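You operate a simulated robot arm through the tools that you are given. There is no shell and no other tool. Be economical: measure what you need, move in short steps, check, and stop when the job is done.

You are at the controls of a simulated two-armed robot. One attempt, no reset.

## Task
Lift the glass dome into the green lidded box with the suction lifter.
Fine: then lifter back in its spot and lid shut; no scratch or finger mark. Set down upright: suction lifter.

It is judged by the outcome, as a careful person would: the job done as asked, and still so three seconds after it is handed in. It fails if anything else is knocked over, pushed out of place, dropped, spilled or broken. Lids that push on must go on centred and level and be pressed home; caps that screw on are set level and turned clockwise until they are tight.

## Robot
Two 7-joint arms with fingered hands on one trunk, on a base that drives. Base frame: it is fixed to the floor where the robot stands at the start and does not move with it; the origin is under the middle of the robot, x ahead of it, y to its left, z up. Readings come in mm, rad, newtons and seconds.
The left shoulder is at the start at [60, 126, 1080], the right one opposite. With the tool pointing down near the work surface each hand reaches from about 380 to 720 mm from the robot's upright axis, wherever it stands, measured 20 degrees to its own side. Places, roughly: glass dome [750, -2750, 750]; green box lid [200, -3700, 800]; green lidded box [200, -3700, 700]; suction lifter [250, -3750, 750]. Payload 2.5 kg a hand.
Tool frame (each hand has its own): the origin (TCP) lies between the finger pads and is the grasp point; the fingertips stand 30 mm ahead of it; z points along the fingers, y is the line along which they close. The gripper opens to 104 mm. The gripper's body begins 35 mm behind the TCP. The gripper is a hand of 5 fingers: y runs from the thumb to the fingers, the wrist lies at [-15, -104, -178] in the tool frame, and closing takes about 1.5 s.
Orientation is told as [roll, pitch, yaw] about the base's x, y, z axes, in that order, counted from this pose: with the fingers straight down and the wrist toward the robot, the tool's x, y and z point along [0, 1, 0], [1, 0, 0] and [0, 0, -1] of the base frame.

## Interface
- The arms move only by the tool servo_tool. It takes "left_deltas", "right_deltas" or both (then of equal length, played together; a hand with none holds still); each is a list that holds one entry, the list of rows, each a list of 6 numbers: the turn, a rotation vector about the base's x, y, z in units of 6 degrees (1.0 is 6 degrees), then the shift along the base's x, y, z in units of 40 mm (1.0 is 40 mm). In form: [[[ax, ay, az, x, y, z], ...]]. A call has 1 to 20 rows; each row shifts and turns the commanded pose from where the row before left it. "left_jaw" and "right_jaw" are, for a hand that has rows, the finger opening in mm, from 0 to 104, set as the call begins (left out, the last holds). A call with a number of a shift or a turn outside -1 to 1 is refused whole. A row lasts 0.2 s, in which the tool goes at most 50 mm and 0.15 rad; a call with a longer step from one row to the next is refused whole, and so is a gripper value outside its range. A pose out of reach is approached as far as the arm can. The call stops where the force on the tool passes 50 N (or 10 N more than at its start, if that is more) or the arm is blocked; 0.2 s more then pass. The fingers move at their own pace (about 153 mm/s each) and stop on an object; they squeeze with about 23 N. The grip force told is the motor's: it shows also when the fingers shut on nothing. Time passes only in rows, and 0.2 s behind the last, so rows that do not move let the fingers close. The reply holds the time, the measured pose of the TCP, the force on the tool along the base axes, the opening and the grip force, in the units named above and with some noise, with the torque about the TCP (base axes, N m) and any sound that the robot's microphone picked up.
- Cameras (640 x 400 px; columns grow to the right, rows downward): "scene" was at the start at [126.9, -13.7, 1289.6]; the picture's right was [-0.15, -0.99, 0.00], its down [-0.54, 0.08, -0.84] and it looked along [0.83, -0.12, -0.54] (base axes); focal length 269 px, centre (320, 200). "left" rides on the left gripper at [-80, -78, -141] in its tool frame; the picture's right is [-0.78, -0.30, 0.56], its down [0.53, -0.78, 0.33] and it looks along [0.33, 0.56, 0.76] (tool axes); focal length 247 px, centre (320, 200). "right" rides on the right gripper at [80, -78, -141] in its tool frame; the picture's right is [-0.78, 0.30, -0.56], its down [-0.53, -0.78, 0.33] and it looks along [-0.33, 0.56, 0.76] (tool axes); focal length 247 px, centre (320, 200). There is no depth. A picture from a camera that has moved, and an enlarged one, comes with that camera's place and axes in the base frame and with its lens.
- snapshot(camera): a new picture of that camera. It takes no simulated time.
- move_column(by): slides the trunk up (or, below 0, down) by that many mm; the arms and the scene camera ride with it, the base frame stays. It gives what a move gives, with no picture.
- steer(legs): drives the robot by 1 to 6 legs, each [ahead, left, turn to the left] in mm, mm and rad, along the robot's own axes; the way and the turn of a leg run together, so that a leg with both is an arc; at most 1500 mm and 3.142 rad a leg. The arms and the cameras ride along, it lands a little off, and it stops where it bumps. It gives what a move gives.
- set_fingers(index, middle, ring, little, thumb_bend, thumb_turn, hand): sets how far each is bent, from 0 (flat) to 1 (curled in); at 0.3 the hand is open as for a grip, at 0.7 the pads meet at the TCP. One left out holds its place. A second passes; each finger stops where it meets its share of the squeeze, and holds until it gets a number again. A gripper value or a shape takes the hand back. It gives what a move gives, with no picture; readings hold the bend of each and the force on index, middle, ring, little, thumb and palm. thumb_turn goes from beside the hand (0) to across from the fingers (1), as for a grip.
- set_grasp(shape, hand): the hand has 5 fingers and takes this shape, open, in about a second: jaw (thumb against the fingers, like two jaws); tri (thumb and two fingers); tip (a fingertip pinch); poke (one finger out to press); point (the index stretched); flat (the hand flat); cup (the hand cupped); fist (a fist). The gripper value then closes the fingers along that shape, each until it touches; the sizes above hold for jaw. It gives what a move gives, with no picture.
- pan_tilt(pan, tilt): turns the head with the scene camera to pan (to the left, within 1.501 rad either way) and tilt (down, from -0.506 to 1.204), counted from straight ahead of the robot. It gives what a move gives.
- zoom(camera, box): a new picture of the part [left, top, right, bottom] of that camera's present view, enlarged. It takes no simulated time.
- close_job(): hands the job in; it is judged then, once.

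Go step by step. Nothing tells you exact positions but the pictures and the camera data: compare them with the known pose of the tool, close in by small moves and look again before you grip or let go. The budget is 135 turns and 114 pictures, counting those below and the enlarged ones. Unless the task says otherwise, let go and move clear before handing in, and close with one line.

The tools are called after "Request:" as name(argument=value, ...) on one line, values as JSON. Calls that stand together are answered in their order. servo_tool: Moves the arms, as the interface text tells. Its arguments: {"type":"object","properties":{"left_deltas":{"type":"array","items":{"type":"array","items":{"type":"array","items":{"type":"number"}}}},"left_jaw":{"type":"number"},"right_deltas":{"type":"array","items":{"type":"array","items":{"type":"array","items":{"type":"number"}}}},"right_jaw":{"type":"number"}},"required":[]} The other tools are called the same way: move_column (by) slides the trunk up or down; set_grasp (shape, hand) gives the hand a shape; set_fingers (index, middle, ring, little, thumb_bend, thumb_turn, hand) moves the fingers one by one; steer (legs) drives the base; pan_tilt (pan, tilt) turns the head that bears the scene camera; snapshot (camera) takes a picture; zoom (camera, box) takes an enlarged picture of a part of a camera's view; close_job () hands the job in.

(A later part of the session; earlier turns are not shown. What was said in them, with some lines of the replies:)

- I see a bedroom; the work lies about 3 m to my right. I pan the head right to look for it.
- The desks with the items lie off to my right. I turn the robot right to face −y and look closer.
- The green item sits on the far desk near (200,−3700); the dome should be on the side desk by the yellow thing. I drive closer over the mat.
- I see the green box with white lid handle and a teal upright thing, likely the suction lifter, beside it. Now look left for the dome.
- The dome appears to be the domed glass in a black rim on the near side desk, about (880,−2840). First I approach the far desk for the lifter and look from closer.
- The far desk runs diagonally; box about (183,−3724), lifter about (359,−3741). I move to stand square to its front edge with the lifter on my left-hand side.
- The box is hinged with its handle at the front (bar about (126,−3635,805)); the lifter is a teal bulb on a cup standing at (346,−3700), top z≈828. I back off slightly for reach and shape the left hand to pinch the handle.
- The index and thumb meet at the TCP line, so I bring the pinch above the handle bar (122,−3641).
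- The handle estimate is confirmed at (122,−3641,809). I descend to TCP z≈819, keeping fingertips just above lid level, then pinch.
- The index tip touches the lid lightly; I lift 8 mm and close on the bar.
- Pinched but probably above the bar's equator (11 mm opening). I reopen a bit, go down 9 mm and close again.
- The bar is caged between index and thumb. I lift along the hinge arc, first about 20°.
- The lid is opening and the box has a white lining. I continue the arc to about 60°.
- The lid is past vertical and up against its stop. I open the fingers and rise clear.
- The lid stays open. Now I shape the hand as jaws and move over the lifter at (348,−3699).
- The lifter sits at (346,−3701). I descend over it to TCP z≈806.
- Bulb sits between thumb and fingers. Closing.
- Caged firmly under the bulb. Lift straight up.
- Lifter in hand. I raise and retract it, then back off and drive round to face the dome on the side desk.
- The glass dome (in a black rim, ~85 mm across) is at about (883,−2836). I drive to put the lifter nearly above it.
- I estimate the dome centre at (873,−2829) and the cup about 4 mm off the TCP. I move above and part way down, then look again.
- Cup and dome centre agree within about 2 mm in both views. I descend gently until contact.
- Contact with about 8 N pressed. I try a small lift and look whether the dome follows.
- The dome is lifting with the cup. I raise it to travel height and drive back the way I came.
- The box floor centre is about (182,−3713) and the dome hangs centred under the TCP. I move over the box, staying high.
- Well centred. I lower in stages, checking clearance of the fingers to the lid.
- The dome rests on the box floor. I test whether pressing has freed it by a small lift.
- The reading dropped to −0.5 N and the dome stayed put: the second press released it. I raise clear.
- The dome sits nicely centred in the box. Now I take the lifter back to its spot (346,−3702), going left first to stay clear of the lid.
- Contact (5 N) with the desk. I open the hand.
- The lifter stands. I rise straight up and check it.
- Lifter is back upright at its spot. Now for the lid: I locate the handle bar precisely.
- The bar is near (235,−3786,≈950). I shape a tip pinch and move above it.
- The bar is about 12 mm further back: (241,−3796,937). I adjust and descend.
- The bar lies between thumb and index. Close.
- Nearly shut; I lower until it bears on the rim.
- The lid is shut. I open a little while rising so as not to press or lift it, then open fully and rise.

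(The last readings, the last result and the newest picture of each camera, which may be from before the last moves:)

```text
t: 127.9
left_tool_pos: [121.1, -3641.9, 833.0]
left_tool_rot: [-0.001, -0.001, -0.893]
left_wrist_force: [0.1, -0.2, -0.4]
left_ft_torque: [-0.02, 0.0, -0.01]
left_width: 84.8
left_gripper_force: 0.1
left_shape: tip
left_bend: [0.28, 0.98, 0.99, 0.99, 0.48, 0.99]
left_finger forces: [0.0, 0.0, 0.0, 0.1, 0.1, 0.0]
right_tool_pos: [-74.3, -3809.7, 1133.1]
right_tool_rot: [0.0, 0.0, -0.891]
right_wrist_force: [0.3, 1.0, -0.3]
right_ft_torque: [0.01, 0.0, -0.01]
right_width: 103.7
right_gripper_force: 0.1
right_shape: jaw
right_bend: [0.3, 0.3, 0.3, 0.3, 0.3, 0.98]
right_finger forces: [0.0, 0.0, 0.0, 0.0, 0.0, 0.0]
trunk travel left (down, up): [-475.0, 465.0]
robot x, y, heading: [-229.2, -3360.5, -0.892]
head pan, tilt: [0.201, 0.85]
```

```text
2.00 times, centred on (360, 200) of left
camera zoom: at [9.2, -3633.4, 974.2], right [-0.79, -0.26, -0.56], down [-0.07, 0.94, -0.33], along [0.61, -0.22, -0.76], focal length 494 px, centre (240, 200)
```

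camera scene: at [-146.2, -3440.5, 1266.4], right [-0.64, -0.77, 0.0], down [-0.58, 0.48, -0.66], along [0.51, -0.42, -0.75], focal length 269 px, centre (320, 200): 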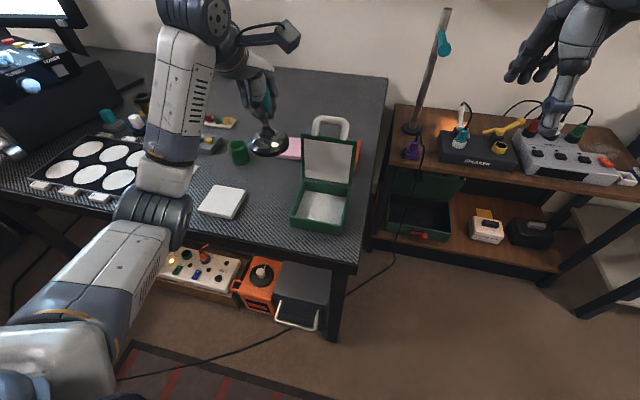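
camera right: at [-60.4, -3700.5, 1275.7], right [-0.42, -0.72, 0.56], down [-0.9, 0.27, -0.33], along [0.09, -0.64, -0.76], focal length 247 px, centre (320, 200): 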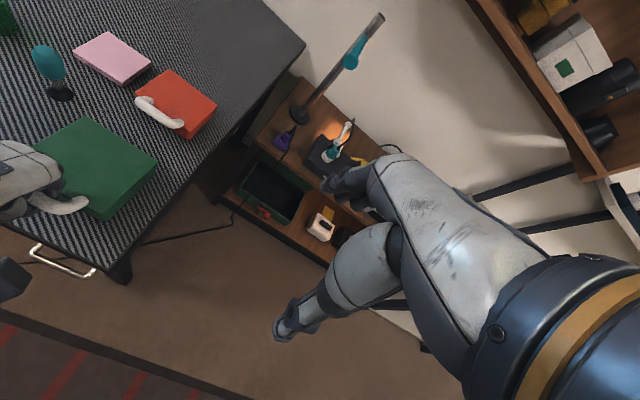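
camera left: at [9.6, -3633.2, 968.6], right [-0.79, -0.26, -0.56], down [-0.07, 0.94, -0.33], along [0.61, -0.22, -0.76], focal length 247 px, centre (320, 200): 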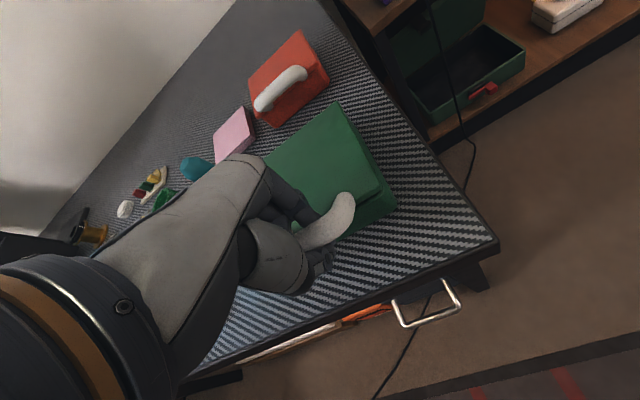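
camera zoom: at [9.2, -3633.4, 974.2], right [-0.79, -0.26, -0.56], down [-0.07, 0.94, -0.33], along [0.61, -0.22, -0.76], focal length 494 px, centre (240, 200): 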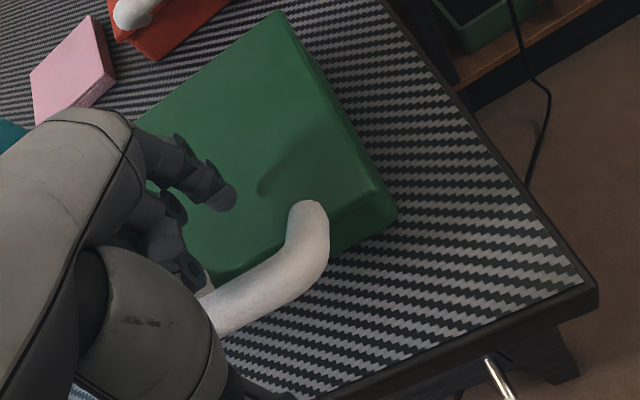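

Request:
servo_tool(left_deltas=[[[0, 0, 0, 0, 0, 0.5], [0, 0, 0, 0, 0, 0.9], [0, 0, 0, 0, 0, 0.9], [0, 0, 0, 0, 0, 0.9], [0, 0, 0, 0, 0, 0.9], [0, 0, 0, 0.6, 0.5, 0.5], [0, 0, 0, 0.6, 0.5, 0], [0, 0, 0, 0, 0, 0]]])

Request:
snapshot(camera="scene")

Request:
zoom(camera="scene", box=[270, 110, 390, 240])

Request:
zoom(camera="right", box=[0, 20, 220, 230])

```text
t: 128.8
left_tool_pos: [170.3, -3620.5, 917.7]
left_tool_rot: [0.134, -0.004, -0.809]
left_wrist_force: [1.2, -0.4, 0.2]
left_ft_torque: [0.04, 0.0, -0.03]
left_width: 84.8
left_gripper_force: 0.0
left_shape: tip
left_bend: [0.28, 0.98, 0.99, 0.99, 0.48, 0.99]
left_finger forces: [0.1, 0.1, 0.0, 0.0, 0.0, 0.1]
left hand out of reach, approached as far as the arm can: row 4
right_tool_pos: [-74.2, -3809.9, 1134.6]
right_tool_rot: [0.001, -0.002, -0.893]
right_wrist_force: [0.4, 0.1, 0.2]
right_ft_torque: [0.0, -0.02, -0.03]
right_width: 103.9
right_gripper_force: 0.0
right_shape: jaw
right_bend: [0.3, 0.3, 0.3, 0.3, 0.3, 0.98]
right_finger forces: [0.1, 0.0, 0.1, 0.0, 0.1, 0.1]
trunk travel left (down, up): [-475.0, 465.0]
robot x, y, heading: [-231.1, -3357.6, -0.892]
head pan, tilt: [0.201, 0.85]
stopped in row 4 (left hand): the arm was blocked; the commanded pose is now the measured one
```

```text
11 pictures are left
camera scene: at [-147.0, -3440.1, 1266.5], right [-0.64, -0.77, 0.0], down [-0.58, 0.48, -0.66], along [0.51, -0.42, -0.75], focal length 269 px, centre (320, 200)
```

scene: 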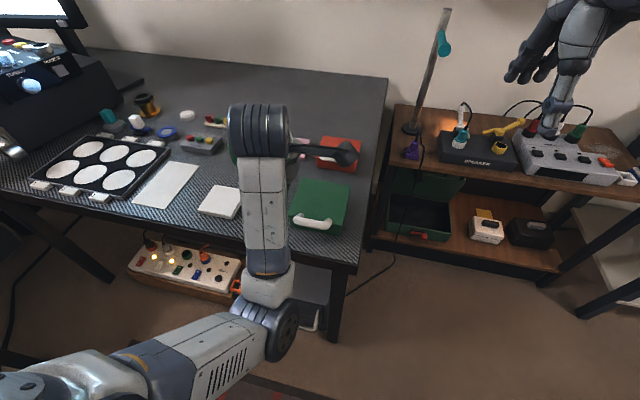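

```text
3.08 times, centred on (330, 175) of scene
camera zoom: at [-147.0, -3440.1, 1266.5], right [-0.64, -0.77, 0.0], down [-0.58, 0.48, -0.66], along [0.51, -0.42, -0.75], focal length 828 px, centre (289, 277)
```

zoom: 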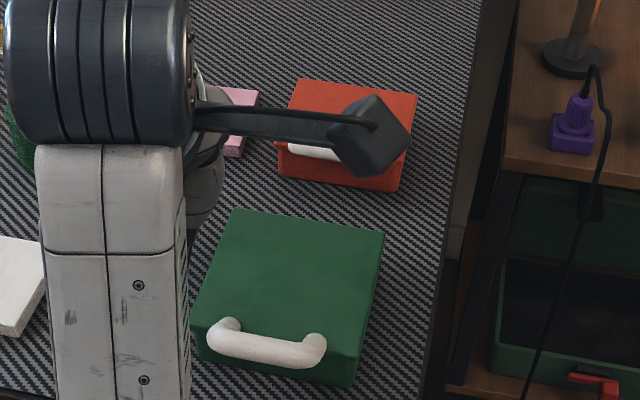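

```text
1.90 times, centred on (110, 125) of right
camera zoom: at [-60.9, -3700.3, 1275.8], right [-0.42, -0.72, 0.56], down [-0.9, 0.27, -0.33], along [0.09, -0.64, -0.76], focal length 470 px, centre (720, 343)
```

zoom: 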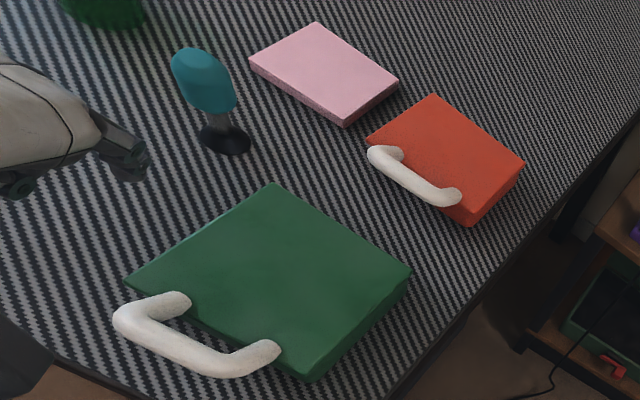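

The lid is shut, the lifter stands upright and the hand is clear above. I raise the trunk a little and back away, then take a last look.

Request:
move_column(by=100)

Request:
steer(legs=[[-350, 0, 0]])

Request:
snapshot(camera="scene")

Request:
zoom(camera="scene", box=[240, 90, 400, 200])

```text
t: 130.1
left_tool_pos: [170.4, -3620.3, 1016.6]
left_tool_rot: [0.134, -0.003, -0.812]
left_wrist_force: [-0.3, 0.0, 0.1]
left_ft_torque: [-0.04, -0.06, 0.02]
left_width: 85.0
left_gripper_force: 0.0
left_shape: tip
left_bend: [0.28, 0.98, 0.99, 0.99, 0.48, 0.99]
left_finger forces: [0.0, 0.0, 0.1, 0.1, 0.0, 0.0]
right_tool_pos: [-74.6, -3810.3, 1232.7]
right_tool_rot: [0.0, 0.001, -0.89]
right_wrist_force: [0.8, 0.0, -0.2]
right_ft_torque: [0.0, 0.05, 0.02]
right_width: 103.9
right_gripper_force: 0.0
right_shape: jaw
right_bend: [0.3, 0.3, 0.3, 0.3, 0.3, 0.98]
right_finger forces: [0.0, 0.0, 0.0, 0.0, 0.0, 0.0]
trunk travel left (down, up): [-575.0, 365.0]
robot x, y, heading: [-234.3, -3360.7, -0.891]
head pan, tilt: [0.201, 0.85]
```

```text
t: 132.4
left_tool_pos: [-49.7, -3351.0, 1017.5]
left_tool_rot: [0.133, -0.003, -0.814]
left_wrist_force: [-0.8, 0.0, 0.7]
left_ft_torque: [-0.03, 0.0, 0.02]
left_width: 84.7
left_gripper_force: 0.1
left_shape: tip
left_bend: [0.28, 0.98, 0.99, 0.99, 0.48, 0.99]
left_finger forces: [0.0, 0.1, 0.1, 0.0, 0.0, 0.0]
right_tool_pos: [-294.4, -3539.5, 1234.1]
right_tool_rot: [0.001, 0.001, -0.894]
right_wrist_force: [-0.3, 0.3, -0.8]
right_ft_torque: [0.0, 0.04, -0.03]
right_width: 103.5
right_gripper_force: 0.1
right_shape: jaw
right_bend: [0.3, 0.3, 0.3, 0.3, 0.3, 0.98]
right_finger forces: [0.1, 0.1, 0.0, 0.0, 0.1, 0.0]
trunk travel left (down, up): [-575.0, 365.0]
robot x, y, heading: [-445.6, -3086.0, -0.894]
head pan, tilt: [0.201, 0.85]
```

```text
8 pictures are left
camera scene: at [-365.7, -3168.4, 1366.5], right [-0.64, -0.77, 0.0], down [-0.58, 0.48, -0.66], along [0.51, -0.42, -0.75], focal length 269 px, centre (320, 200)
```

scene: 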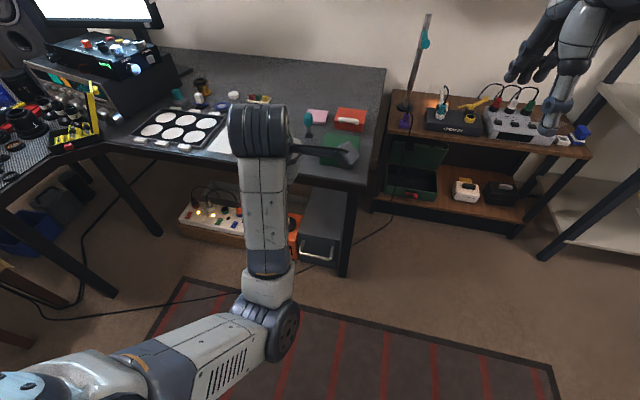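

```text
3.64 times, centred on (320, 145) of scene
camera zoom: at [-365.7, -3168.4, 1366.5], right [-0.64, -0.77, 0.0], down [-0.58, 0.48, -0.66], along [0.51, -0.42, -0.75], focal length 978 px, centre (320, 400)
```

zoom: 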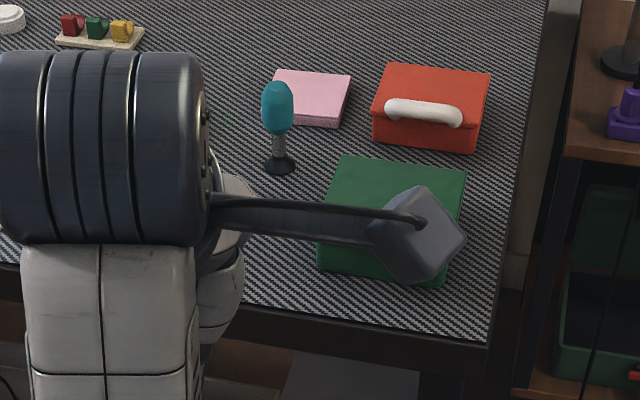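

The last look shows the dome's box shut, the lifter upright at its spot and the things around it where they were. I hand in.

Request:
close_job()

```text
The job is handed in.
```

The glass dome is in the green box with the lid shut, and the suction lifter is standing upright back in its spot. The fingers never touched the glass, and I saw nothing knocked over or pushed out of place in the final pictures.
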